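You operate a simulated robot arm through the tools that you are given. There is no shell and no other tool. Be economical: measure what you need, move in short steps, check, and stop when the job is done.

You are at the controls of a simulated robot arm. One attempt, no reset.

JOB
Put things in order on the bolting bench top. At the end: the yellow stepped sleeve stands on top of the large black block; the slim blue block stands where the orange block with a hole stood; the white bracket stands on top of the brown taped carton; the orange block with a hole stands on top of the silver steel block; whatever was shut is shut again. Leave all else as you found it, and nothing knocked over.
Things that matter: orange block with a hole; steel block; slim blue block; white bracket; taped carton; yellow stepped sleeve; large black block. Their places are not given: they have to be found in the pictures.

Only the result counts: the job must be done as asked and must still hold three seconds after the hand-in. Knocking over, shifting, dropping, spilling or breaking anything else fails it.

ROBOT AND FRAMES
A 7-joint arm with a two-finger parallel gripper, fixed in place. Base frame: the origin is at the foot of the arm, x ahead of it, y to its left, z up; the work surface is at about z = 0.87. Readings come in m, rad, newtons and seconds.
With the tool pointing down near the work surface it reaches from about 0.3 to 0.7 m from the base axis. Its first joint turns from -1.152 to 1.152 rad. Payload 1.57 kg.
Tool frame: the origin (TCP) lies between the finger pads and is the grasp point; the fingertips stand 0.03 m ahead of it; z points along the fingers, y is the line along which they close. The gripper opens to 0.11 m. The fingers are 0.024 m wide and 0.012 m thick; the gripper's body (0.048 by 0.112 m) begins 0.078 m behind the TCP.
Orientation is told as [roll, pitch, yaw] about the base's x, y, z axes, in that order, counted from this pose: with the fingers straight down and closing along the base's y, the tool's x points along the base's -x, its y along +y and its z along -z.

CONTROLS
- The arm moves only by the tool jog_arm. Its argument "increments" is a list of rows, each an object (a shift or turn left out is 0, a gripper value left out holds the last) with "slide": the shift along the tool's x, y, z in m, a list of three; "rotation": the turn, a rotation vector about the tool's x, y, z in rad, a list of three. In form: [{"slide": [x, y, z], "rotation": [wx, wy, wz]}, ...]. A call has 1 to 10 rows; each row is the pose to reach, as a shift and turn from the pose commanded when the call began, along the tool's axes at that moment. "claw" is the gripper command, from -1 (shut) to 1 (fully open), values between in proportion, set as the call begins (left out, the last holds). A row lasts 0.2 s, in which the tool goes at most 0.05 m and 0.15 rad; a call with a longer step from one row to the next is refused whole, and so is a gripper value outside its range. A pose out of reach is approached as far as the arm can. The call stops where the force on the tool passes 40 N (or 10 N more than at its start, if that is more) or the arm is blocked; 0.2 s more then pass. Each finger travels about 0.108 m/s and halts on what it meets, pressing with about 35 N; the grip force reading is that of the motor and also rises with nothing between the fingers. The clock runs only during rows and for 0.2 s after the last one: add rows that repeat a pose to give the fingers time. It gives the time, the measured TCP pose, the force on the tool (base axes), the opening and the grip force at its end, in the units of the frame above (readings bear some noise), and new pictures: "show" is both (left out), scene, wrist or none.
- Cameras (640 x 400 px; columns grow to the right, rows downward): "scene" is fixed at [0.1732, -0.4198, 1.3804]; the picture's right is [0.52, -0.85, 0.00], its down [-0.67, -0.41, -0.62] and it looks along [0.53, 0.32, -0.78] (base axes); focal length 237 px, centre (320, 200). "wrist" rides on the gripper at [-0.036, 0, -0.08] in the tool frame; the picture's right is [0.00, -1.00, 0.00], its down [0.97, 0.00, -0.24] and it looks along [0.24, 0.00, 0.97] (tool axes); focal length 218 px, centre (320, 200).
- pixel_to_xyz(camera, pixels): for up to 12 pixels [column, row] of the newest picture of that camera ("zoom" is the newest enlarged one), the place [x, y, z] in the base frame of the surface seen there, good to about 0.002 m. The clock stands still meanwhile.
- close_up(camera, box): a new picture of the part [left, top, right, bottom] of that camera's present view, enlarged. The clock stands still meanwhile.
- job_done(): hands the job in; it is judged then, once.

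Work in short steps. Measure before you move; look again where a grasp or a placing could have gone wrong, and mend it. You have 80 turns and 120 pictures in all, those below and enlarged ones among them. Open the gripper and draw the arm clear of the work before you hand the job in, unless the task says otherwise; then end with one line.

The tools are called after ">>>" by a JSON object that holds its "fn" and its "kwargs". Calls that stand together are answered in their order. jog_arm: Moves the arm, as the interface text tells. Its arguments: {"type":"object","properties":{"increments":{"type":"array"},"claw":{"type":"number"},"show":{"type":"string","enum":["both","scene","wrist","none"]}},"required":["increments"]} The other tools are called the same way: pixel_to_xyz (camera, pixels) gives the place of the surface under pixels of a picture; close_up (camera, box) takes an enlarged picture of a part of a camera's view; job_done () hands the job in.

At the start:

```text
time: 0.0
tool_pos: [0.3289, -0.0605, 1.1494]
ee_rot: [0.001, 0.001, 0.0]
ft_force: [0.0, -0.3, -0.1]
gripper_width: 0.1102
grasp_force: 0.0
```

scene: 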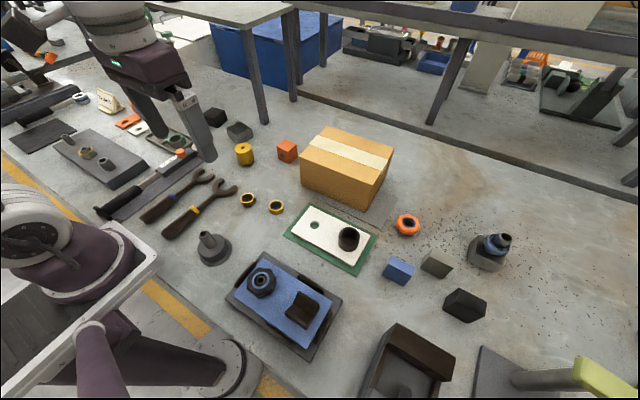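
wrist: 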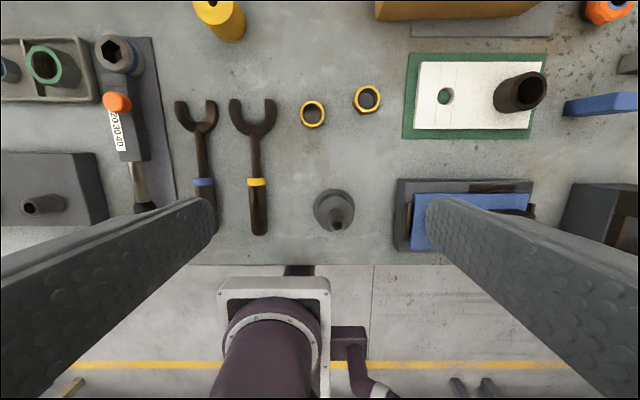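

The scene is crowded, so I first enlarge parts of the scene view to identify the objects.

>>> {"fn": "close_up", "kwargs": {"camera": "scene", "box": [180, 80, 420, 230]}}

>>> {"fn": "close_up", "kwargs": {"camera": "scene", "box": [340, 200, 640, 400]}}

>>> {"fn": "close_up", "kwargs": {"camera": "scene", "box": [0, 60, 240, 230]}}

```text
2.67 times, centred on (300, 155) of scene
```

zoom: 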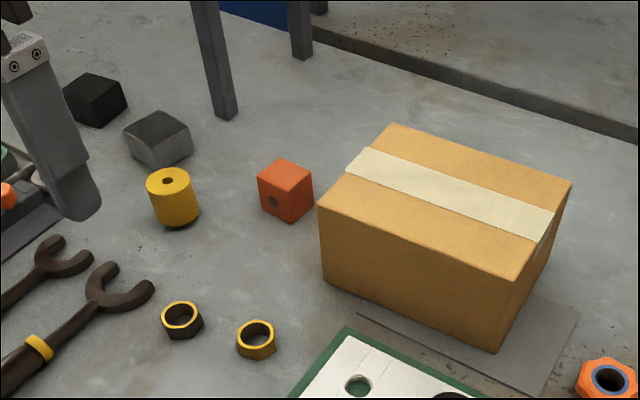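

```text
2.00 times, centred on (490, 300) of scene
```

zoom: 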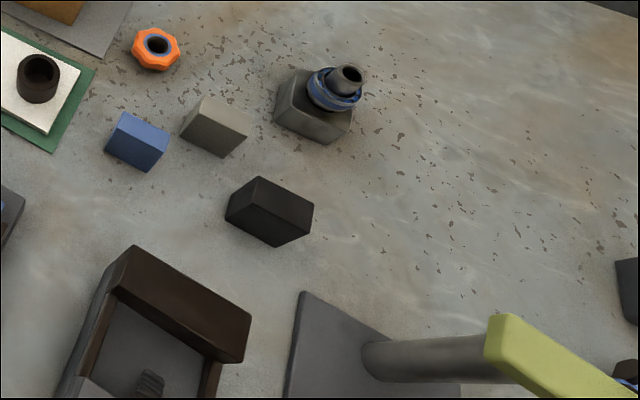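

```text
2.35 times, centred on (120, 145) of scene
```

zoom: 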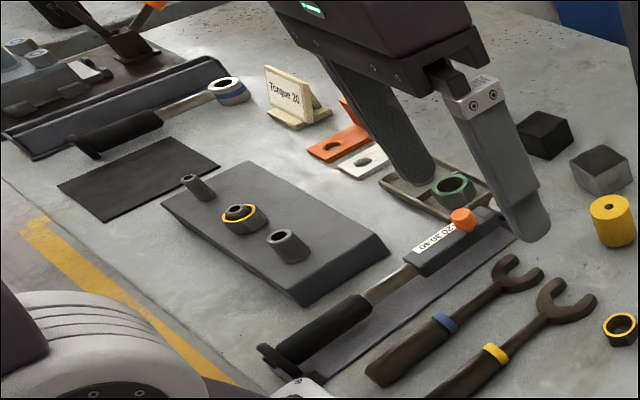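

Orange holed block at (287,151), yellow cylinder (244,155), black blocks (215,117) and (465,305), blue (398,270). No clear white bracket yet; I measure some points and swing the arm to the right for a wrist view.

>>> {"fn": "pixel_to_xyz", "kwargs": {"camera": "scene", "pixels": [[215, 112], [240, 127], [244, 147], [288, 145], [345, 150], [400, 264], [440, 260], [466, 298], [410, 340], [400, 390], [480, 250], [135, 130]]}}

>>> {"fn": "jog_arm", "kwargs": {"increments": [{"slide": [-0.03, -0.04, 0]}, {"slide": [-0.06, -0.08, 0]}, {"slide": [-0.09, -0.12, 0]}, {"slide": [-0.12, -0.16, 0]}, {"slide": [-0.12, -0.2, 0]}, {"slide": [-0.12, -0.24, 0]}, {"slide": [-0.12, -0.24, 0]}]}}

```text
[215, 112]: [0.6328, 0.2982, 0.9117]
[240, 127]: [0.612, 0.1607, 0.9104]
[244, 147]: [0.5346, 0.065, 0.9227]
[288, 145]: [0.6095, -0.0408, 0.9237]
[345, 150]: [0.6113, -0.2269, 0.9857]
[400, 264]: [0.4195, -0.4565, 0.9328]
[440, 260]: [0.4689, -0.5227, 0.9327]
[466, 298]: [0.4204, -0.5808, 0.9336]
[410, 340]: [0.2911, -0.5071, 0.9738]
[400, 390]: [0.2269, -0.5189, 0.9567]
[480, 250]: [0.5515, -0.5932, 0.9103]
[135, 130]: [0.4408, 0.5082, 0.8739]
```

```text
time: 1.6
tool_pos: [0.4477, -0.3006, 1.1485]
ee_rot: [0.001, 0.001, -0.001]
ft_force: [0.7, -0.5, 0.2]
gripper_width: 0.11
grasp_force: 0.1
```

scene: 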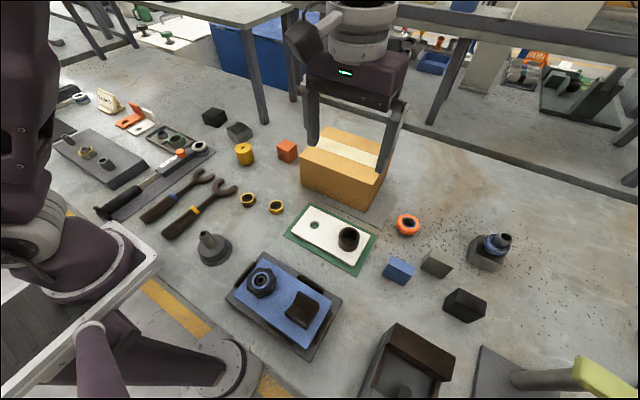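
wrist: 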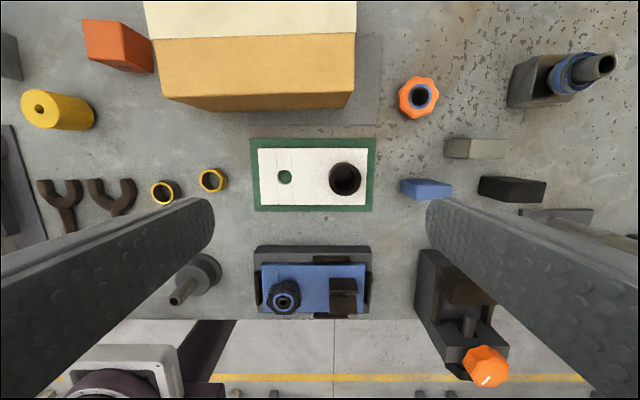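

Now I enlarge the regions that were occluded to look for the white bracket, plus the tray with the orange knob.

>>> {"fn": "close_up", "kwargs": {"camera": "scene", "box": [60, 70, 260, 195]}}

>>> {"fn": "close_up", "kwargs": {"camera": "wrist", "box": [400, 200, 640, 400]}}

>>> {"fn": "close_up", "kwargs": {"camera": "scene", "box": [190, 190, 390, 360]}}

>>> {"fn": "close_up", "kwargs": {"camera": "wrist", "box": [380, 30, 640, 220]}}

```text
3.20 times, centred on (160, 132) of scene
```

zoom: 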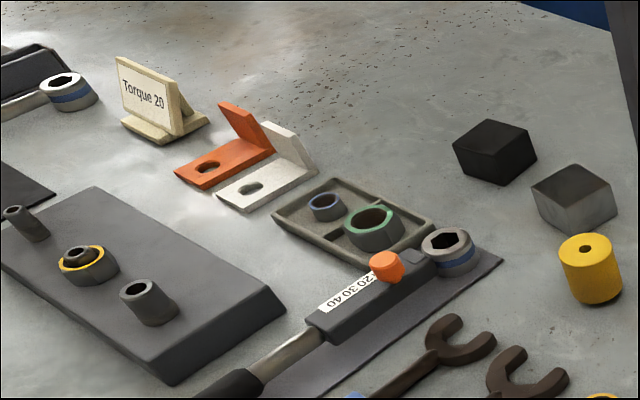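

```text
2.00 times, centred on (520, 300) of wrist
```

zoom: 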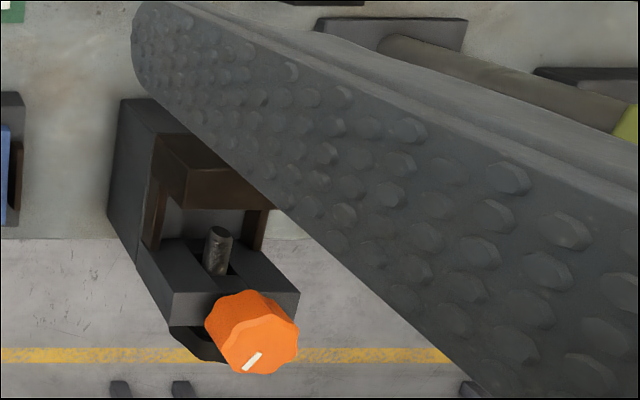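

```text
2.35 times, centred on (290, 275) of scene
```

zoom: 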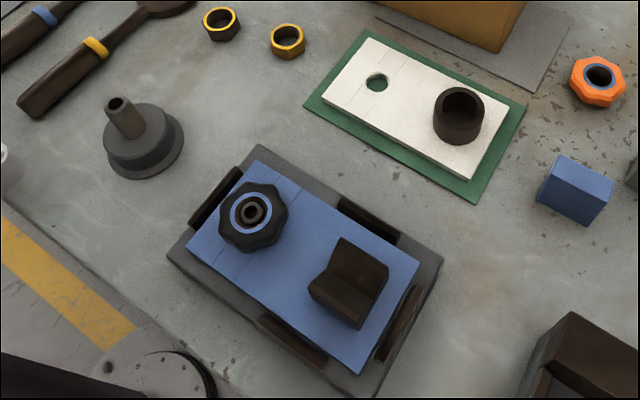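

```text
2.11 times, centred on (510, 125) of wrist
```

zoom: 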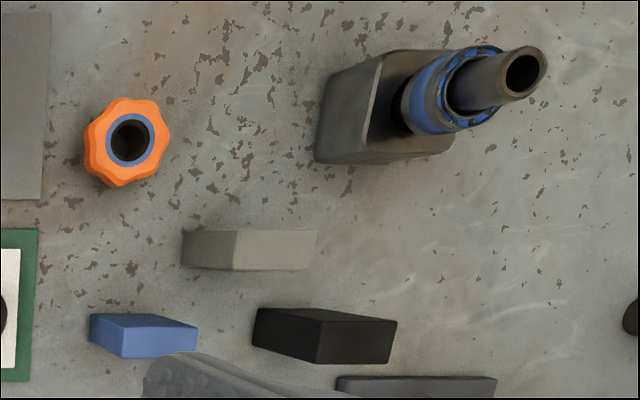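

White L-bracket is at scene (140,125) beside the orange one. Now I measure the right-hand blocks (blue, grey, black) from this enlarged wrist view.

>>> {"fn": "pixel_to_xyz", "kwargs": {"camera": "zoom", "pixels": [[122, 330], [195, 330], [124, 355], [193, 352], [236, 234], [315, 234], [234, 266], [312, 266], [315, 328], [392, 326], [313, 358], [388, 360]]}}

>>> {"fn": "pixel_to_xyz", "kwargs": {"camera": "zoom", "pixels": [[95, 318], [170, 316], [190, 235], [260, 312], [256, 340], [95, 345], [186, 262], [330, 315]]}}

>>> {"fn": "close_up", "kwargs": {"camera": "scene", "box": [190, 90, 310, 170]}}

```text
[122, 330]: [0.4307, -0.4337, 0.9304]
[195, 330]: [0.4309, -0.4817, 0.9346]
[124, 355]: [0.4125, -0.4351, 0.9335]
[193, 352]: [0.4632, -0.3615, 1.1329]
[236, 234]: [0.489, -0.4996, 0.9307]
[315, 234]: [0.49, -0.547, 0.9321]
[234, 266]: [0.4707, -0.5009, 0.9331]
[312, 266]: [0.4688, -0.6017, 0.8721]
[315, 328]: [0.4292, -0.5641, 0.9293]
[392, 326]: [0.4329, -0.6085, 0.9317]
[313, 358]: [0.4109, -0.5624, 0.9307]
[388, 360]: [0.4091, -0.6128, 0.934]
```

```text
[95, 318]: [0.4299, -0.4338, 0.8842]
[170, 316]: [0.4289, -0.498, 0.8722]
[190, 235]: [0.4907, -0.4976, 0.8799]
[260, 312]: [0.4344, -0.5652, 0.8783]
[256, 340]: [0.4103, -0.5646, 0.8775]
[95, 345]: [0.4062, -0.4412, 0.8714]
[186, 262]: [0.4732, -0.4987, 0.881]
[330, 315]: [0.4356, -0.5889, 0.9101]
```

```text
5.00 times, centred on (250, 130) of scene
```

zoom: 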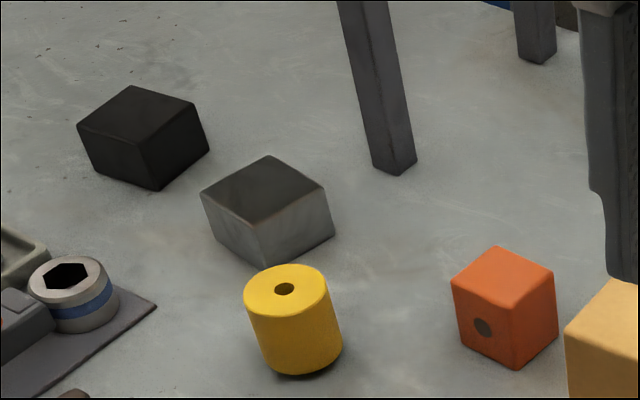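

The three right blocks are all slim; so the large black block and silver steel block are the left ones. I measure their corners.

>>> {"fn": "pixel_to_xyz", "kwargs": {"camera": "zoom", "pixels": [[84, 126], [132, 90], [190, 103], [147, 142], [208, 192], [267, 160], [322, 187], [262, 224], [458, 285], [498, 250], [550, 272], [514, 304]]}}

>>> {"fn": "pixel_to_xyz", "kwargs": {"camera": "zoom", "pixels": [[250, 293], [285, 310], [325, 280], [285, 268], [284, 289], [290, 372], [262, 345], [335, 345], [481, 328], [515, 363], [100, 172], [158, 187]]}}

>>> {"fn": "jog_arm", "kwargs": {"increments": [{"slide": [0.0, 0.05, 0]}, {"slide": [0, 0.1, 0]}, {"slide": [0, 0.15, 0]}, {"slide": [0, 0.2, 0]}, {"slide": [0, 0.25, 0]}, {"slide": [-0.03, 0.3, 0]}, {"slide": [-0.03, 0.35, 0]}, {"slide": [-0.03, 0.4, 0]}, {"slide": [-0.03, 0.45, 0]}, {"slide": [-0.03, 0.45, 0]}]}}

```text
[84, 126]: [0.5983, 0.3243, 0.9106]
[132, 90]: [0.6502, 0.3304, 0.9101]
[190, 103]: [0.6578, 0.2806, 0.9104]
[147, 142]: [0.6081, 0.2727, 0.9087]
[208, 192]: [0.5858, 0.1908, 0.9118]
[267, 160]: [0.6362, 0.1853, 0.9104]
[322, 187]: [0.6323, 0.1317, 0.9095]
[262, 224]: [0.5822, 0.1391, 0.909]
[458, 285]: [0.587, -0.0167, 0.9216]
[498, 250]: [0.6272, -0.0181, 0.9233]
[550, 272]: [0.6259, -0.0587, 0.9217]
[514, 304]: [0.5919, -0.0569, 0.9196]
```

```text
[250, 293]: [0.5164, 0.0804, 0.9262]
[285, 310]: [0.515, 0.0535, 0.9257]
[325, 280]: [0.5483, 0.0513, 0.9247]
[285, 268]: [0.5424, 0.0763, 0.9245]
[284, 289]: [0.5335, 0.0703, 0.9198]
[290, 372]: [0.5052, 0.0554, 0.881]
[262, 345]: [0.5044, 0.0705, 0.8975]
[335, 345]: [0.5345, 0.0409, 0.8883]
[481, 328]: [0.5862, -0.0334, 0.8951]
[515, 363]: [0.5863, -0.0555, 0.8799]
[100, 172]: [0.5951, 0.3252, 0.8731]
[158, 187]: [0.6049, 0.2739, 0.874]
```

```text
refused: row 6 steps farther than a row can; nothing moved
```

Row steps were too long; I redo the leftward move with 0.045 m steps.

>>> {"fn": "jog_arm", "kwargs": {"increments": [{"slide": [0.0, 0.05, 0]}, {"slide": [0, 0.1, 0]}, {"slide": [0, 0.15, 0]}, {"slide": [0, 0.2, 0]}, {"slide": [0, 0.25, 0]}, {"slide": [0, 0.3, 0]}, {"slide": [0, 0.35, 0]}, {"slide": [0, 0.4, 0]}, {"slide": [0, 0.45, 0]}, {"slide": [0, 0.45, 0]}]}}

```text
time: 3.8
tool_pos: [0.4482, 0.15, 1.1487]
ee_rot: [0.0, 0.0, 0.001]
ft_force: [0.0, 0.2, -0.3]
gripper_width: 0.1101
grasp_force: 0.1
```

scene: 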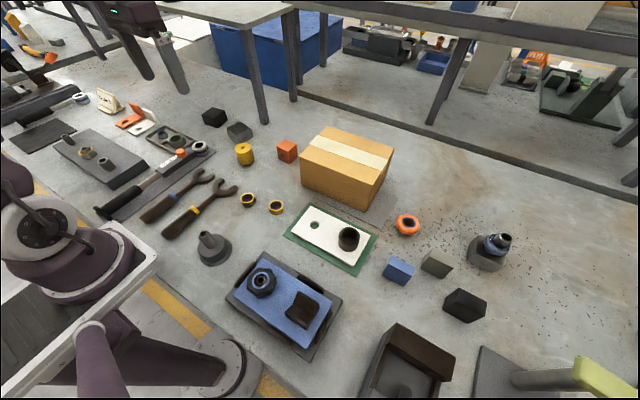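
wrist: 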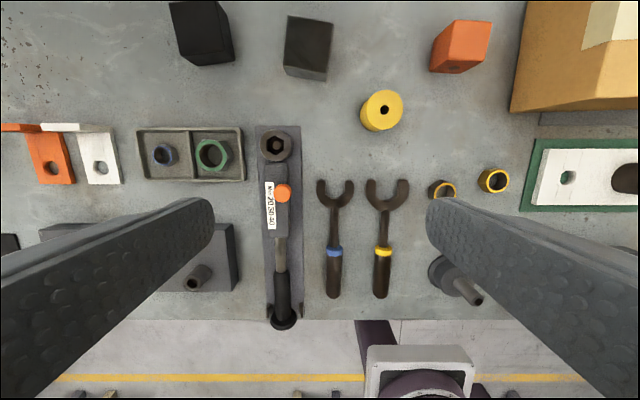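

Clear view. I enlarge the bracket and the sleeve to measure their shapes.

>>> {"fn": "close_up", "kwargs": {"camera": "wrist", "box": [0, 100, 140, 200]}}

>>> {"fn": "pixel_to_xyz", "kwargs": {"camera": "wrist", "pixels": [[384, 110], [384, 92], [402, 108], [385, 118], [362, 105], [383, 126], [398, 122], [372, 128]]}}

>>> {"fn": "close_up", "kwargs": {"camera": "wrist", "box": [330, 60, 450, 140]}}

>>> {"fn": "close_up", "kwargs": {"camera": "scene", "box": [110, 90, 190, 145]}}

```text
4.00 times, centred on (70, 150) of wrist
```

zoom: 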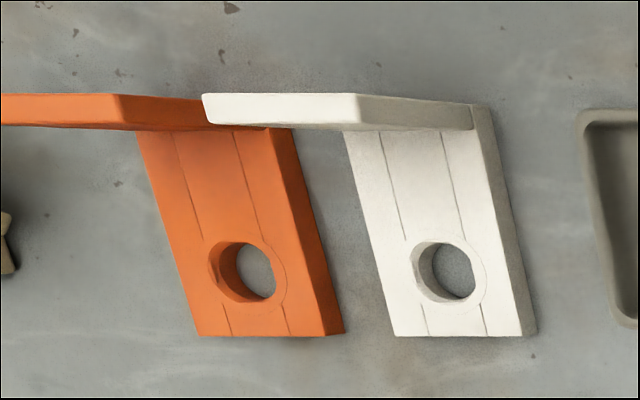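

```text
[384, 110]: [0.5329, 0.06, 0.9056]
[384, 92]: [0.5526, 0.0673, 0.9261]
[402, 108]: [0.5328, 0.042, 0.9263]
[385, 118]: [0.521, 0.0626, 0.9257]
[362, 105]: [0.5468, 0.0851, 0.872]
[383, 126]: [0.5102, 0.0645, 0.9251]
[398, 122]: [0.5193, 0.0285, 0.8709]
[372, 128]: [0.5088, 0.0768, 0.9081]
```

```text
5.00 times, centred on (390, 100) of wrist
```

zoom: 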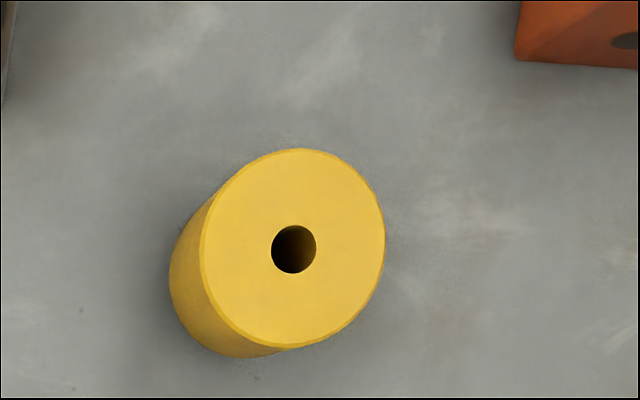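

```text
7.27 times, centred on (150, 118) of scene
```

zoom: 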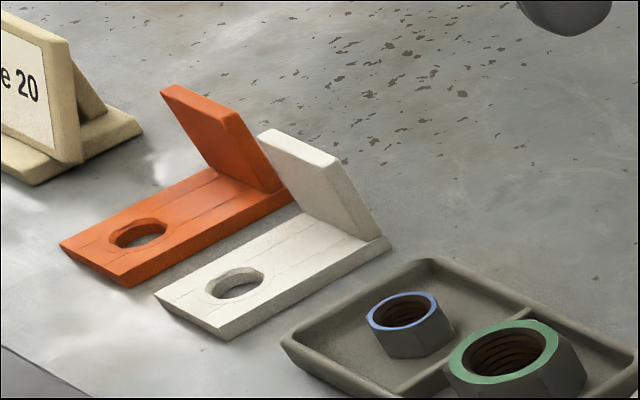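

Bracket: base plate with an upright flange at its far end. Before working, I check where the rear table/legs stand, and the carton corners.

>>> {"fn": "pixel_to_xyz", "kwargs": {"camera": "scene", "pixels": [[285, 12], [262, 118], [293, 95], [250, 70], [420, 30], [300, 158], [326, 128], [394, 152], [376, 184], [366, 209], [303, 182], [432, 120]]}}

>>> {"fn": "jog_arm", "kwargs": {"increments": [{"slide": [-0.03, -0.03, 0.03]}, {"slide": [-0.06, -0.06, 0.06]}, {"slide": [-0.083, -0.086, 0.09]}, {"slide": [-0.083, -0.086, 0.12]}, {"slide": [-0.083, -0.086, 0.13]}, {"slide": [-0.083, -0.086, 0.13]}], "show": "wrist"}}

```text
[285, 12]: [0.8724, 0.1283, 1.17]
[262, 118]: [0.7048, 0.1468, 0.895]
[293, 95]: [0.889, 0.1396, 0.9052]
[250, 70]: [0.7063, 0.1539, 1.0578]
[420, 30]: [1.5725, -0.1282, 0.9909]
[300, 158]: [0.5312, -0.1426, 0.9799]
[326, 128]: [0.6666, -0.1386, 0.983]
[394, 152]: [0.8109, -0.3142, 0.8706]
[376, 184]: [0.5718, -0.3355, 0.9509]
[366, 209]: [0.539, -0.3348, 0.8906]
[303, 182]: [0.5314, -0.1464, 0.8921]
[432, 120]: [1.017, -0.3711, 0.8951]
```

```text
refused: row 1 steps farther than a row can; nothing moved
```

A table leg stands at about (0.705, 0.15) with the shelf at z≈1.17, so I measure its edge. I also move to above the sleeve with smaller steps.

>>> {"fn": "pixel_to_xyz", "kwargs": {"camera": "scene", "pixels": [[235, 25], [240, 20], [290, 6], [200, 14], [292, 14], [160, 5], [210, 20]]}}

>>> {"fn": "jog_arm", "kwargs": {"increments": [{"slide": [-0.025, -0.025, 0.03]}, {"slide": [-0.05, -0.05, 0.06]}, {"slide": [-0.07, -0.075, 0.09]}, {"slide": [-0.084, -0.086, 0.12]}, {"slide": [-0.084, -0.086, 0.14]}, {"slide": [-0.084, -0.086, 0.14]}], "show": "wrist"}}

```text
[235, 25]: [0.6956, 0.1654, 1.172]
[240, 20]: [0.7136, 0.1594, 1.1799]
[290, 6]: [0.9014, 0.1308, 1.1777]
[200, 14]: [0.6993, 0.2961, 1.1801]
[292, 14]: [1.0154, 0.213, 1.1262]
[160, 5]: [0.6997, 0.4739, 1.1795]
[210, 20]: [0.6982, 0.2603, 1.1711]
```

```text
time: 5.2
tool_pos: [0.5325, 0.063, 1.0094]
ee_rot: [0.001, 0.0, 0.0]
ft_force: [-0.4, -1.4, 1.0]
gripper_width: 0.11
grasp_force: 0.0
```

wrist: 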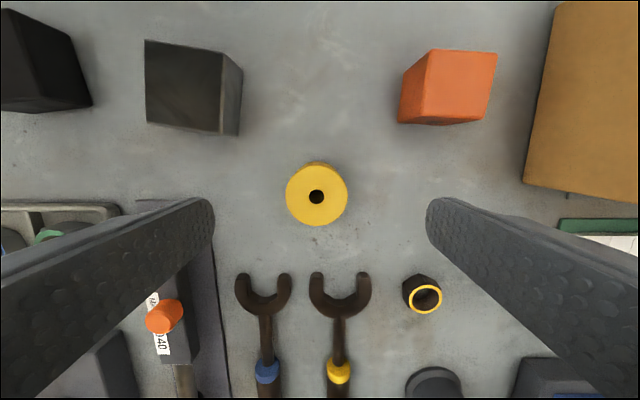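

Centered over the sleeve (316,196). I descend 0.10 m and close.

>>> {"fn": "jog_arm", "kwargs": {"increments": [{"slide": [0, 0, 0.04]}, {"slide": [0, 0, 0.08]}, {"slide": [0.001, 0.001, 0.102]}, {"slide": [0.001, 0.001, 0.102]}], "show": "wrist"}}

>>> {"fn": "jog_arm", "kwargs": {"increments": [{}, {}, {}, {}], "claw": -1, "show": "both"}}

```text
time: 6.2
tool_pos: [0.5316, 0.0638, 0.9066]
ee_rot: [0.0, 0.0, 0.001]
ft_force: [1.1, -0.4, -0.2]
gripper_width: 0.11
grasp_force: 0.1
```

wrist: 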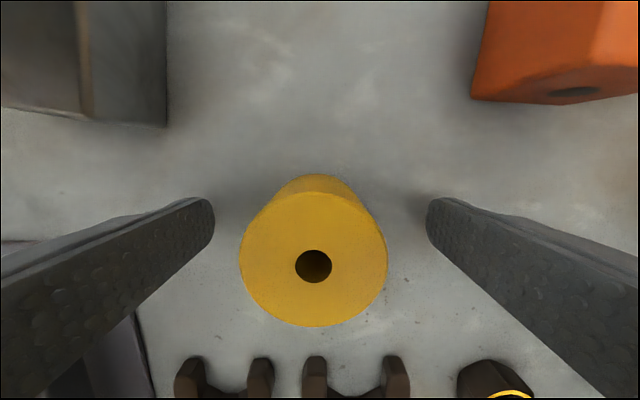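

```text
time: 7.2
tool_pos: [0.5314, 0.0636, 0.9079]
ee_rot: [0.001, 0.001, 0.0]
ft_force: [0.2, 1.5, -0.5]
gripper_width: 0.0478
grasp_force: 34.8
```

scene: 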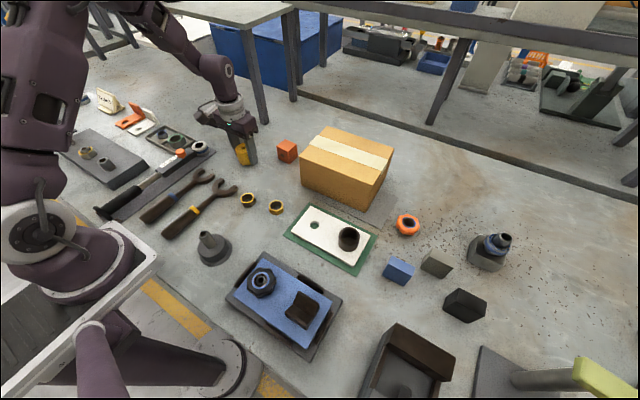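
wrist: 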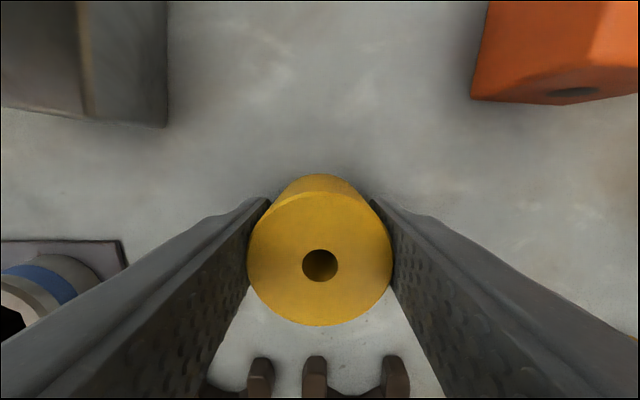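

Sleeve gripped (0.048 wide). I lift 0.09 m and go over the large black block, staying below the shelf edge (x=0.695).

>>> {"fn": "jog_arm", "kwargs": {"increments": [{"slide": [0, 0, -0.045]}, {"slide": [0, 0, -0.09]}, {"slide": [-0.01, 0.045, -0.09]}, {"slide": [-0.025, 0.09, -0.09]}, {"slide": [-0.045, 0.135, -0.09]}, {"slide": [-0.065, 0.18, -0.09]}, {"slide": [-0.08, 0.215, -0.09]}, {"slide": [-0.0975, 0.238, -0.09]}, {"slide": [-0.0975, 0.238, -0.09]}]}}

```text
time: 9.2
tool_pos: [0.6104, 0.2784, 0.9986]
ee_rot: [0.0, 0.002, -0.002]
ft_force: [0.2, 0.6, -4.2]
gripper_width: 0.0477
grasp_force: 35.7
out of reach, approached as far as the arm can: row 8, 9
```

scene: 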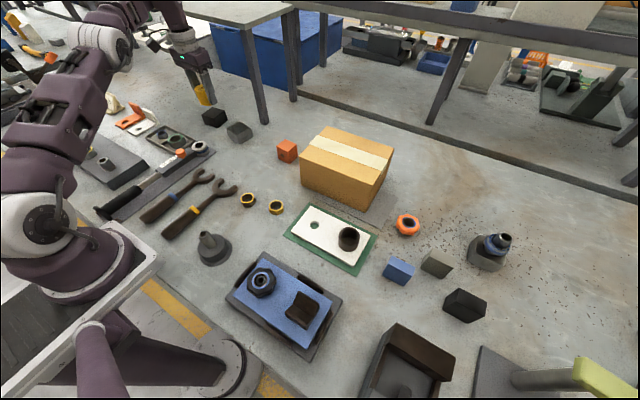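
wrist: 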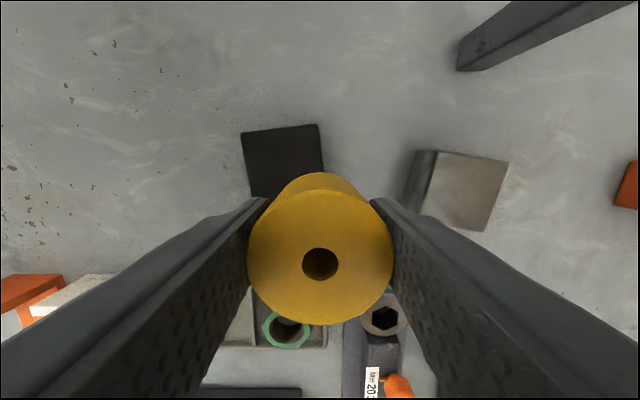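

Reach limit at this height; the wrist should reach further when lower. I go down 0.04 m (sleeve bottom then ~0.92, still above the block top 0.911) and see.

>>> {"fn": "jog_arm", "kwargs": {"increments": [{"slide": [0, 0, 0.02]}, {"slide": [0, 0, 0.038]}, {"slide": [0, 0, 0.038]}], "show": "wrist"}}

```text
time: 10.0
tool_pos: [0.6094, 0.2777, 0.9599]
ee_rot: [0.001, -0.001, 0.0]
ft_force: [0.4, 0.3, -4.5]
gripper_width: 0.048
grasp_force: 34.8
```

wrist: 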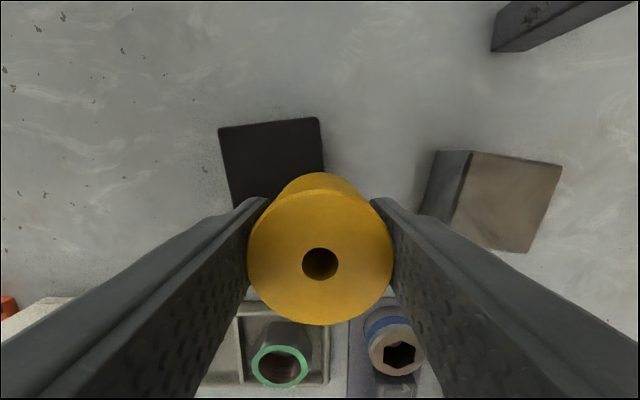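

Now shift the remaining (+0.019, +0.024) toward the block centre.

>>> {"fn": "jog_arm", "kwargs": {"increments": [{"slide": [-0.01, 0.012, 0]}, {"slide": [-0.019, 0.024, 0]}, {"slide": [-0.019, 0.024, 0]}], "show": "wrist"}}

```text
time: 10.8
tool_pos: [0.6137, 0.2891, 0.9606]
ee_rot: [0.0, 0.0, -0.001]
ft_force: [-0.6, 0.3, -4.6]
gripper_width: 0.0483
grasp_force: 34.7
out of reach, approached as far as the arm can: row 1, 2, 3
```

wrist: 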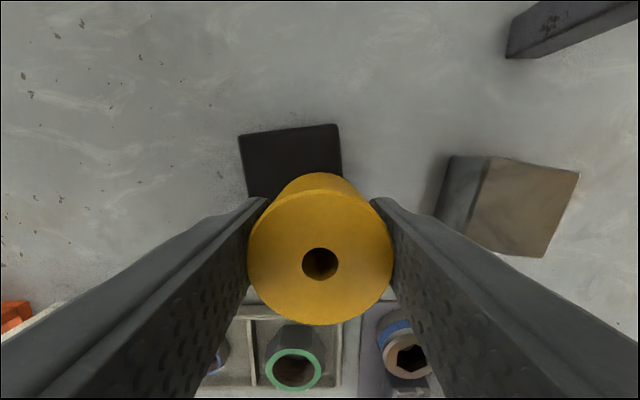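

Still ~2 cm short radially. I tilt the tool 0.12 rad outward about the closing axis, which gains reach, while holding height, and check.

>>> {"fn": "jog_arm", "kwargs": {"increments": [{"slide": [0, 0, -0.004], "rotation": [0, -0.06, 0]}, {"slide": [0, 0, -0.004], "rotation": [0, -0.12, 0]}, {"slide": [-0.008, 0.007, -0.004], "rotation": [0, -0.12, 0]}, {"slide": [-0.015, 0.013, -0.004], "rotation": [0, -0.12, 0]}, {"slide": [-0.015, 0.013, -0.004], "rotation": [0, -0.12, 0]}], "show": "both"}}

```text
time: 12.0
tool_pos: [0.6294, 0.3015, 0.964]
ee_rot: [0.0, -0.12, 0.0]
ft_force: [0.4, 0.6, -4.3]
gripper_width: 0.048
grasp_force: 35.3
```

scene: 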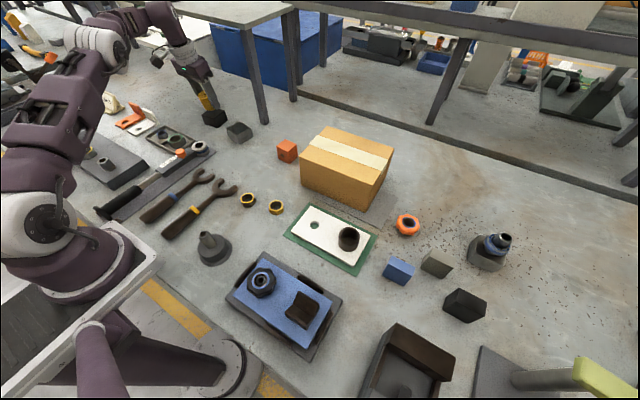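
wrist: 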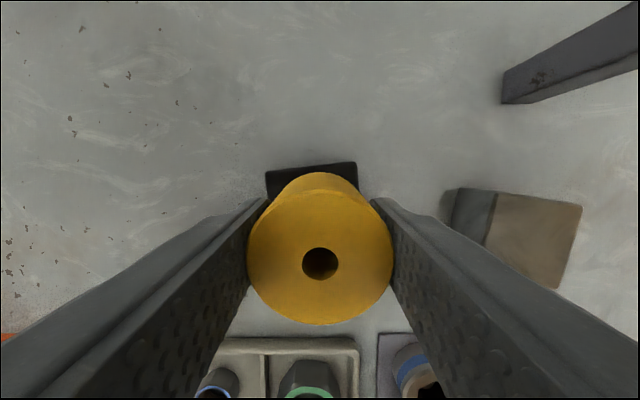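

Position reached with tilt. I lower ~0.014 m (compensating the tilt offset of the sleeve bottom) in small steps until light contact.

>>> {"fn": "jog_arm", "kwargs": {"increments": [{"slide": [0.0048, 0, 0.006]}, {"slide": [0.0056, 0, 0.0115]}, {"slide": [0.0058, 0, 0.0135]}, {"slide": [0.006, 0, 0.0145]}, {"slide": [0.006, 0, 0.0145]}], "show": "scene"}}

>>> {"fn": "close_up", "kwargs": {"camera": "scene", "box": [160, 60, 260, 130]}}

```text
time: 13.2
tool_pos: [0.624, 0.302, 0.949]
ee_rot: [0.0, -0.121, 0.0]
ft_force: [0.6, -0.5, -1.1]
gripper_width: 0.0479
grasp_force: 34.9
```

scene: 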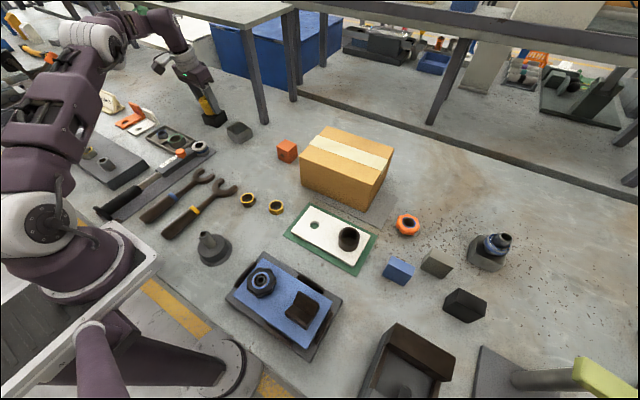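

```text
5.71 times, centred on (210, 95) of scene
```

zoom: 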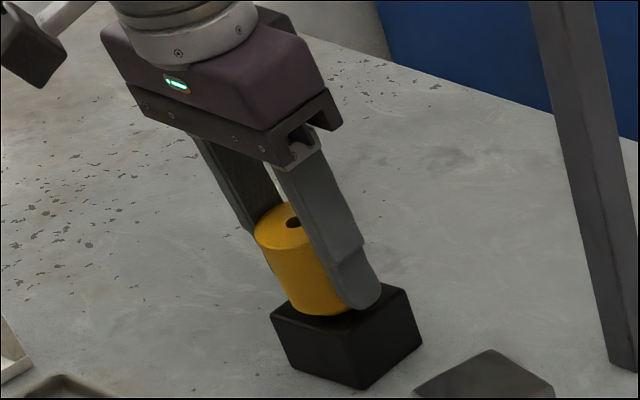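

Force dropped from −4.4 to −1.1 N: the sleeve is touching the block. I open the fingers moderately to let it settle.

>>> {"fn": "jog_arm", "kwargs": {"increments": [{}, {}, {}], "claw": 0.2, "show": "none"}}

>>> {"fn": "close_up", "kwargs": {"camera": "scene", "box": [160, 60, 260, 130]}}

```text
time: 14.0
tool_pos: [0.6243, 0.3035, 0.9491]
ee_rot: [0.001, -0.121, 0.0]
ft_force: [-0.8, -0.2, 0.8]
gripper_width: 0.066
grasp_force: 0.0
```

```text
5.71 times, centred on (210, 95) of scene
```

zoom: 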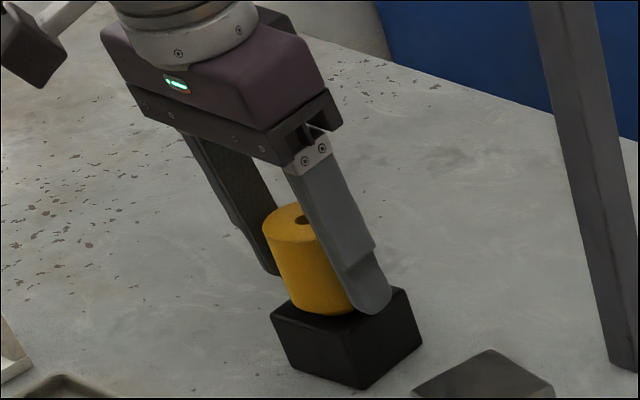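

Sleeve stands upright on the block. I retreat along the tool axis, open, and level the tool.

>>> {"fn": "jog_arm", "kwargs": {"increments": [{"slide": [0, 0, -0.04]}, {"slide": [0, 0, -0.08]}, {"slide": [0, 0, -0.11]}, {"slide": [0.03, -0.03, -0.115], "rotation": [0, 0.06, 0]}, {"slide": [0.03, -0.07, -0.115], "rotation": [0, 0.12, 0]}, {"slide": [0.02, -0.115, -0.115], "rotation": [0, 0.12, 0]}, {"slide": [0.02, -0.16, -0.115], "rotation": [0, 0.12, 0]}, {"slide": [0.02, -0.205, -0.115], "rotation": [0, 0.12, 0]}, {"slide": [0.02, -0.25, -0.115], "rotation": [0, 0.12, 0]}, {"slide": [0.02, -0.25, -0.115], "rotation": [0, 0.12, 0]}], "show": "both"}}

>>> {"fn": "close_up", "kwargs": {"camera": "scene", "box": [180, 70, 280, 140]}}

```text
time: 16.2
tool_pos: [0.5911, 0.0527, 1.0599]
ee_rot: [0.0, 0.0, 0.0]
ft_force: [0.5, 0.6, -0.3]
gripper_width: 0.066
grasp_force: 0.1
```

scene: 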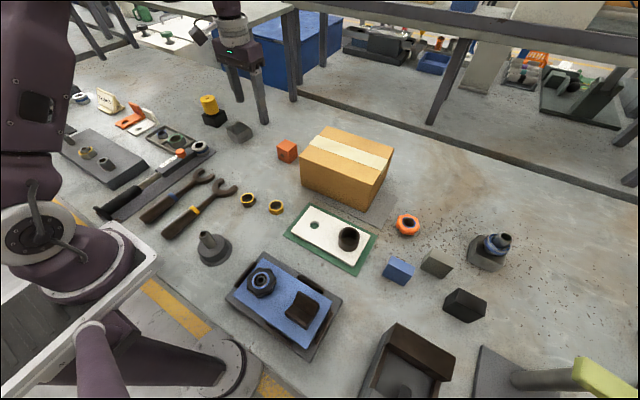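
wrist: 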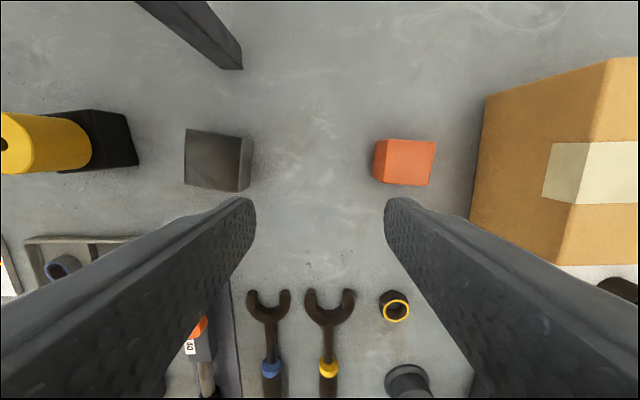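

```text
5.71 times, centred on (230, 105) of scene
```

zoom: 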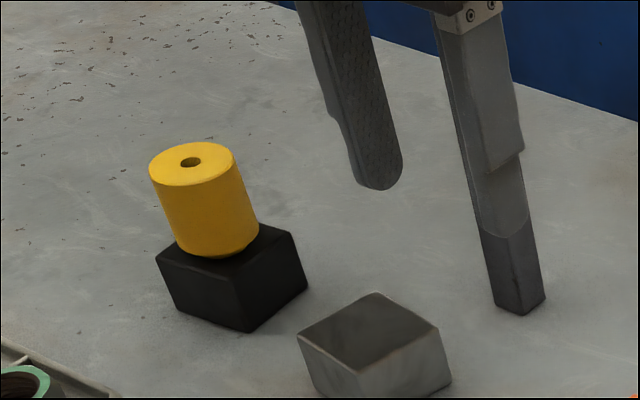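

I verify the sleeve top is level and measure the orange block's top corners from this wrist view.

>>> {"fn": "pixel_to_xyz", "kwargs": {"camera": "zoom", "pixels": [[155, 170], [190, 145], [230, 160], [190, 180], [172, 280], [232, 228], [290, 237], [245, 270]]}}

>>> {"fn": "pixel_to_xyz", "kwargs": {"camera": "wrist", "pixels": [[389, 143], [433, 144], [387, 182], [427, 183], [410, 162], [189, 133], [240, 140], [235, 189], [187, 181], [484, 100], [472, 205]]}}

```text
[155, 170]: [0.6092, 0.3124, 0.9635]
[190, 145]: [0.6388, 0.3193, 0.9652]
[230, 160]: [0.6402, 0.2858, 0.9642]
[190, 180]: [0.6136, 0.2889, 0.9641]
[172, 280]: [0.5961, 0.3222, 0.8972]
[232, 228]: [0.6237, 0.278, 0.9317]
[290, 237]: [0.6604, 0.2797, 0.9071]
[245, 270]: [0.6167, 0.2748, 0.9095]
```

```text
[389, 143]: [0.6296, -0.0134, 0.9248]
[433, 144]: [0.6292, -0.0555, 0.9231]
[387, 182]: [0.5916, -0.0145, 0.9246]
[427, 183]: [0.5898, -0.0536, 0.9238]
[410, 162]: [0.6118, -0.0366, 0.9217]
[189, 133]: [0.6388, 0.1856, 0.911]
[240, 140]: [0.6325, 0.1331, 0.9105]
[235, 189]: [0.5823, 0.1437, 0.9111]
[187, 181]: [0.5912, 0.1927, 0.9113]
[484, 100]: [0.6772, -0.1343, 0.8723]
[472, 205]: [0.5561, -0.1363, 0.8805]
```

Sleeve top is level (0.964). Orange block centre is (0.609,−0.036), top 0.924. I move above it and descend to z≈0.908.

>>> {"fn": "jog_arm", "kwargs": {"increments": [{"slide": [-0.008, -0.045, 0]}, {"slide": [-0.018, -0.0885, 0]}, {"slide": [-0.018, -0.0885, 0.04]}, {"slide": [-0.018, -0.0885, 0.08]}, {"slide": [-0.018, -0.0885, 0.12]}, {"slide": [-0.018, -0.0885, 0.152]}, {"slide": [-0.018, -0.0885, 0.152]}], "claw": 0.5, "show": "wrist"}}

```text
time: 17.8
tool_pos: [0.6087, -0.0359, 0.9092]
ee_rot: [0.0, 0.0, -0.001]
ft_force: [-0.5, 0.3, 1.3]
gripper_width: 0.0825
grasp_force: 0.0
```

wrist: 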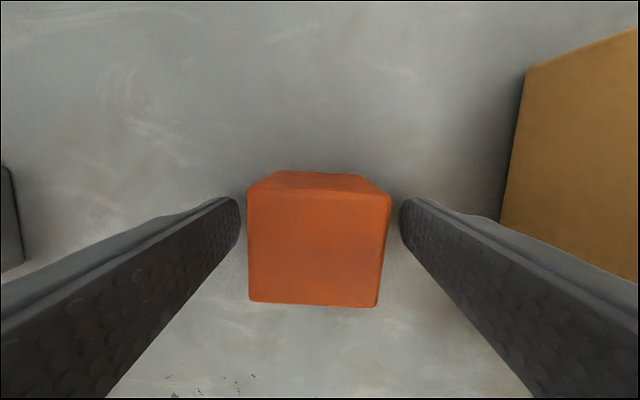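

Fingers straddle the block. Close, lift 0.09 and carry to over the steel block at (0.610, 0.163).

>>> {"fn": "jog_arm", "kwargs": {"increments": [{}, {}, {}, {}], "claw": -1, "show": "none"}}

>>> {"fn": "jog_arm", "kwargs": {"increments": [{"slide": [0, 0, -0.04]}, {"slide": [0, 0, -0.07]}, {"slide": [0, 0.04, -0.07]}, {"slide": [0, 0.08, -0.07]}, {"slide": [0, 0.12, -0.07]}, {"slide": [0, 0.16, -0.07]}, {"slide": [-0.001, 0.199, -0.07]}, {"slide": [-0.001, 0.199, -0.07]}], "show": "both"}}

```text
time: 18.8
tool_pos: [0.6099, -0.0361, 0.9102]
ee_rot: [0.0, -0.001, 0.001]
ft_force: [0.0, -0.1, 0.6]
gripper_width: 0.0478
grasp_force: 35.0
```

```text
time: 20.6
tool_pos: [0.6113, 0.1628, 0.9786]
ee_rot: [0.0, 0.001, 0.001]
ft_force: [-0.7, 1.3, -3.1]
gripper_width: 0.0478
grasp_force: 35.1
```

scene: 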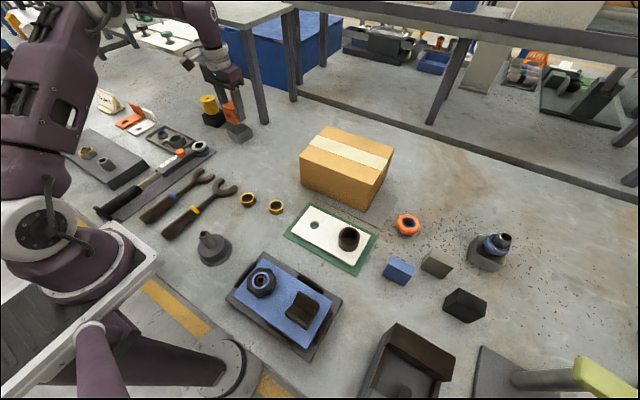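
wrist: 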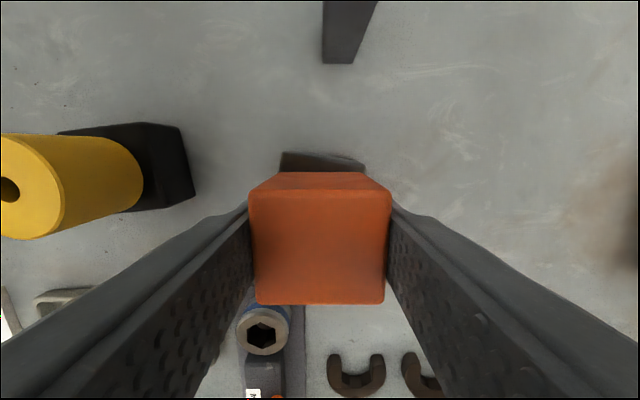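

Over the steel block. Lower 0.028 m to contact.

>>> {"fn": "jog_arm", "kwargs": {"increments": [{"slide": [0, 0, 0.015]}, {"slide": [0, 0, 0.024]}, {"slide": [0, 0, 0.0275]}, {"slide": [0, 0, 0.0285]}, {"slide": [0, 0, 0.0285]}], "show": "none"}}

>>> {"fn": "close_up", "kwargs": {"camera": "scene", "box": [190, 80, 290, 150]}}

```text
time: 21.8
tool_pos: [0.6109, 0.1634, 0.9498]
ee_rot: [-0.001, 0.001, 0.0]
ft_force: [0.5, -0.3, -3.3]
gripper_width: 0.0478
grasp_force: 35.8
```

```text
5.71 times, centred on (240, 115) of scene
```

zoom: 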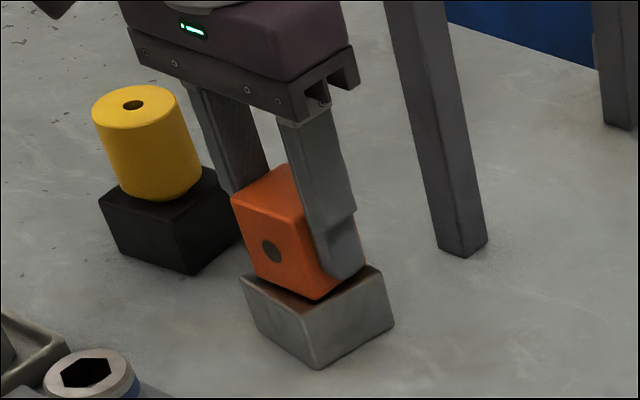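

Still bearing its weight (−3.3 N), so not quite touching; I lower by 1 mm steps.

>>> {"fn": "jog_arm", "kwargs": {"increments": [{"slide": [0, 0, 0.001]}, {"slide": [0, 0, 0.002]}, {"slide": [0, 0, 0.002]}], "show": "none"}}

```text
time: 22.6
tool_pos: [0.6099, 0.1628, 0.9488]
ee_rot: [0.002, -0.002, 0.0]
ft_force: [-5.9, -0.3, 19.1]
gripper_width: 0.0478
grasp_force: 34.6
```

Contact reached (19 N). I relieve 1 mm, open, and lift clear.

>>> {"fn": "jog_arm", "kwargs": {"increments": [{"slide": [0, 0, -0.001]}, {"slide": [0, 0, -0.001]}], "show": "none"}}

>>> {"fn": "jog_arm", "kwargs": {"increments": [{}, {}, {}], "claw": 0.5, "show": "none"}}

>>> {"fn": "jog_arm", "kwargs": {"increments": [{"slide": [0, 0, -0.04]}, {"slide": [0, 0, -0.08]}, {"slide": [0, 0, -0.11]}, {"slide": [0.04, -0.02, -0.11]}, {"slide": [0.06, -0.06, -0.11]}, {"slide": [0.08, -0.1, -0.11]}, {"slide": [0.08, -0.145, -0.12]}, {"slide": [0.08, -0.19, -0.12]}, {"slide": [0.08, -0.19, -0.12]}], "show": "scene"}}

>>> {"fn": "close_up", "kwargs": {"camera": "scene", "box": [190, 80, 290, 150]}}

```text
time: 23.2
tool_pos: [0.6107, 0.1639, 0.9502]
ee_rot: [0.0, -0.002, -0.001]
ft_force: [0.9, 2.8, 8.9]
gripper_width: 0.0479
grasp_force: 34.8
```

```text
time: 24.0
tool_pos: [0.6113, 0.1629, 0.9497]
ee_rot: [-0.001, 0.0, 0.0]
ft_force: [0.0, -0.5, -0.4]
gripper_width: 0.082
grasp_force: 0.1
```

```text
time: 26.0
tool_pos: [0.529, -0.0262, 1.0697]
ee_rot: [0.0, 0.0, 0.0]
ft_force: [0.4, 0.1, 0.8]
gripper_width: 0.0825
grasp_force: 0.0
```

scene: 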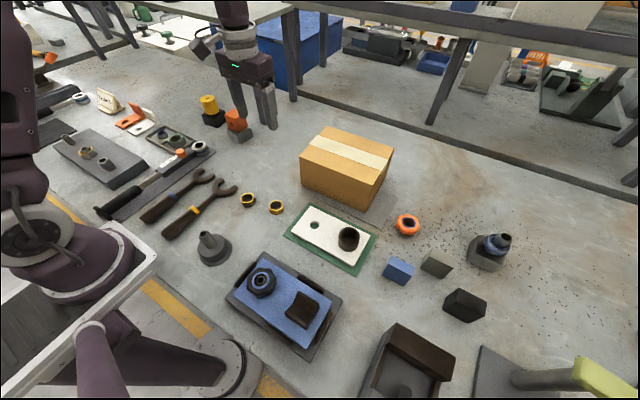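

```text
5.71 times, centred on (240, 115) of scene
```

zoom: 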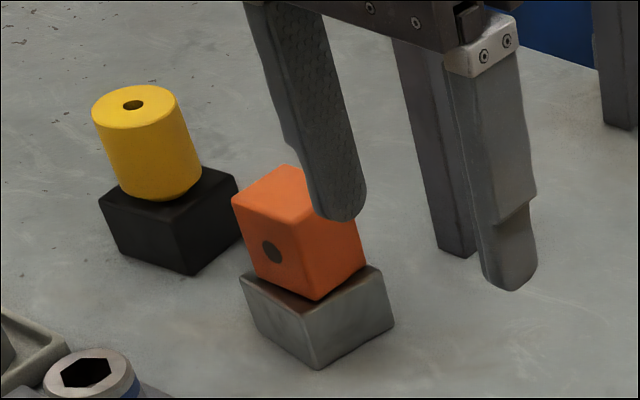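

Orange block stands on the steel block. Now I travel to above the slim blue block at (0.421,−0.458).

>>> {"fn": "jog_arm", "kwargs": {"increments": [{"slide": [0.01, -0.045, 0]}, {"slide": [0.02, -0.09, 0]}, {"slide": [0.03, -0.135, 0]}, {"slide": [0.04, -0.18, 0]}, {"slide": [0.05, -0.225, 0]}, {"slide": [0.06, -0.27, 0]}, {"slide": [0.075, -0.315, 0]}, {"slide": [0.09, -0.36, 0]}, {"slide": [0.1, -0.4, 0]}, {"slide": [0.108, -0.432, 0]}], "show": "wrist"}}

>>> {"fn": "close_up", "kwargs": {"camera": "wrist", "box": [240, 100, 480, 250]}}

```text
time: 28.2
tool_pos: [0.4209, -0.4583, 1.0671]
ee_rot: [0.0, 0.002, 0.0]
ft_force: [-0.6, 0.8, 1.0]
gripper_width: 0.0823
grasp_force: 0.0
```

wrist: 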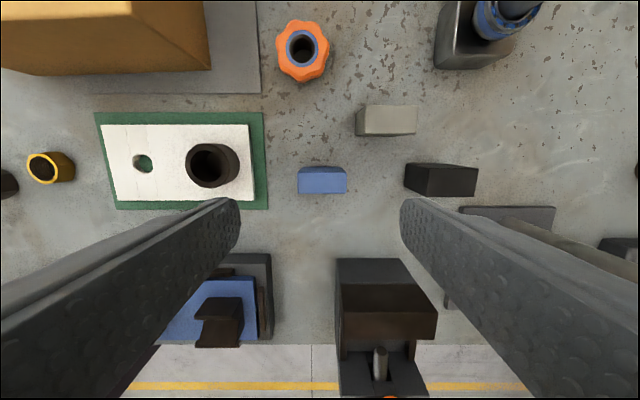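

```text
2.67 times, centred on (360, 175) of wrist
```

zoom: 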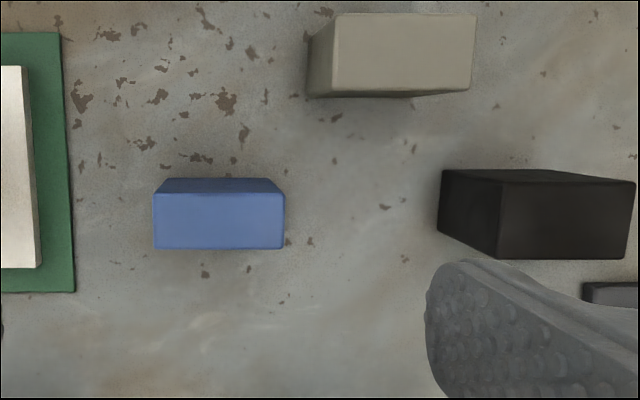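

Measure blue block's top corners from this close view.

>>> {"fn": "pixel_to_xyz", "kwargs": {"camera": "zoom", "pixels": [[160, 198], [279, 198], [160, 243], [279, 243], [220, 220], [220, 262], [505, 190], [338, 80]]}}

```text
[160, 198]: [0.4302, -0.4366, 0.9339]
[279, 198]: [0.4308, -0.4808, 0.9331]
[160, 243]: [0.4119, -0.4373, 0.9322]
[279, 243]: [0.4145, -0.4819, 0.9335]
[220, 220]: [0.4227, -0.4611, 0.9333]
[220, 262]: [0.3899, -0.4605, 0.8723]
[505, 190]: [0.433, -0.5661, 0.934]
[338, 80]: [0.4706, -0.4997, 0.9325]
```

Blue centre (0.4215,−0.4595), top 0.933. Descend to z≈0.912 and close.

>>> {"fn": "jog_arm", "kwargs": {"increments": [{"slide": [-0.0005, -0.0015, 0.045]}, {"slide": [-0.0005, -0.0015, 0.09]}, {"slide": [-0.0005, -0.0015, 0.13]}, {"slide": [-0.0005, -0.0015, 0.156]}, {"slide": [-0.0005, -0.0015, 0.156]}], "show": "wrist"}}

>>> {"fn": "jog_arm", "kwargs": {"increments": [{}, {}, {}, {}], "claw": -1, "show": "wrist"}}

```text
time: 29.4
tool_pos: [0.423, -0.4605, 0.9125]
ee_rot: [-0.001, 0.001, -0.001]
ft_force: [-0.3, -0.5, 0.0]
gripper_width: 0.0822
grasp_force: 0.0
```

wrist: 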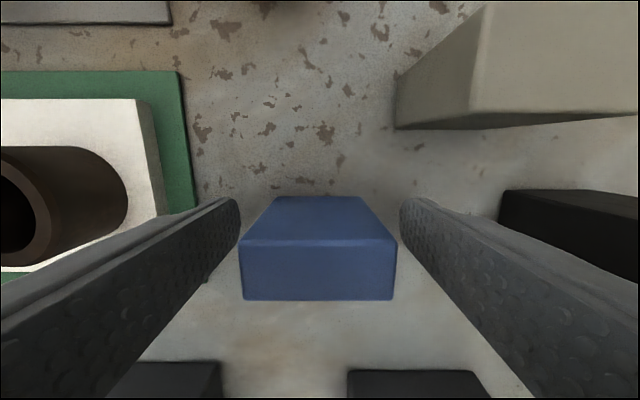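

```text
time: 30.4
tool_pos: [0.4228, -0.4599, 0.9125]
ee_rot: [0.0, -0.001, 0.0]
ft_force: [-0.2, -0.2, 0.0]
gripper_width: 0.0497
grasp_force: 34.5
```

wrist: 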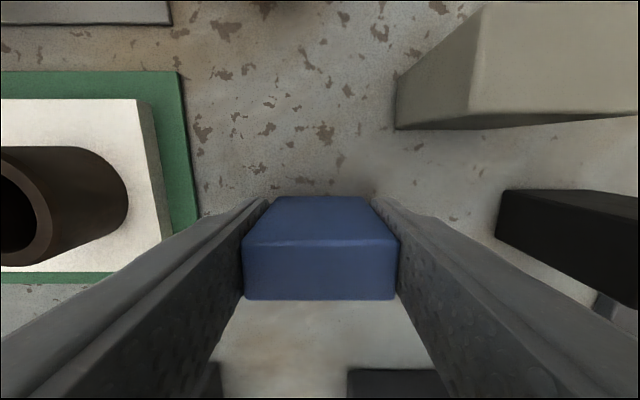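

Gripped. Lift 0.17 m and carry over to the old orange spot (0.609,−0.036).

>>> {"fn": "jog_arm", "kwargs": {"increments": [{"slide": [0, 0, -0.045]}, {"slide": [0, 0, -0.09]}, {"slide": [0, 0, -0.135]}, {"slide": [0, 0, -0.17]}, {"slide": [-0.01, 0.045, -0.17]}, {"slide": [-0.02, 0.09, -0.17]}, {"slide": [-0.03, 0.135, -0.17]}, {"slide": [-0.045, 0.18, -0.17]}, {"slide": [-0.06, 0.225, -0.17]}], "show": "none"}}

>>> {"fn": "jog_arm", "kwargs": {"increments": [{"slide": [-0.025, 0.04, 0]}, {"slide": [-0.05, 0.08, 0]}, {"slide": [-0.075, 0.12, 0]}, {"slide": [-0.1, 0.16, 0]}, {"slide": [-0.126, 0.199, 0]}, {"slide": [-0.126, 0.199, 0.045]}, {"slide": [-0.126, 0.199, 0.09]}, {"slide": [-0.126, 0.199, 0.13]}, {"slide": [-0.126, 0.199, 0.13]}], "show": "both"}}

```text
time: 32.4
tool_pos: [0.4833, -0.2332, 1.084]
ee_rot: [0.001, -0.001, -0.001]
ft_force: [0.4, 0.4, -1.7]
gripper_width: 0.0498
grasp_force: 35.1
out of reach, approached as far as the arm can: row 4
```

```text
time: 34.4
tool_pos: [0.6092, -0.0368, 0.952]
ee_rot: [-0.001, -0.001, 0.0]
ft_force: [-0.6, 0.1, -2.2]
gripper_width: 0.0498
grasp_force: 34.7
```

scene: 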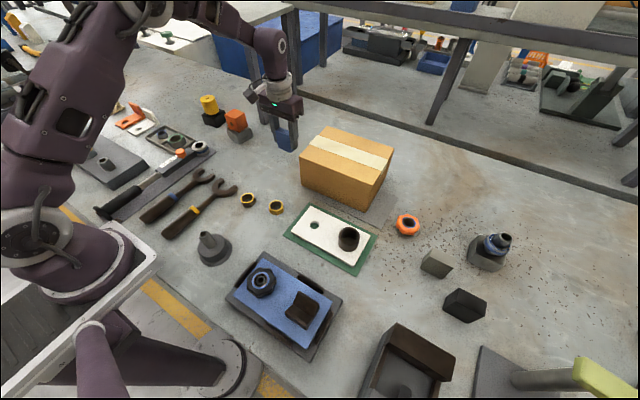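
wrist: 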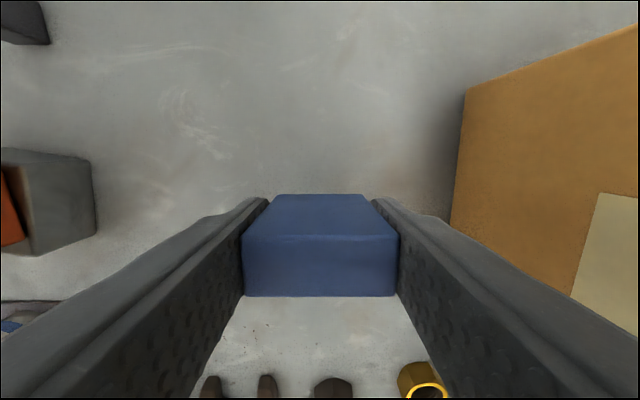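

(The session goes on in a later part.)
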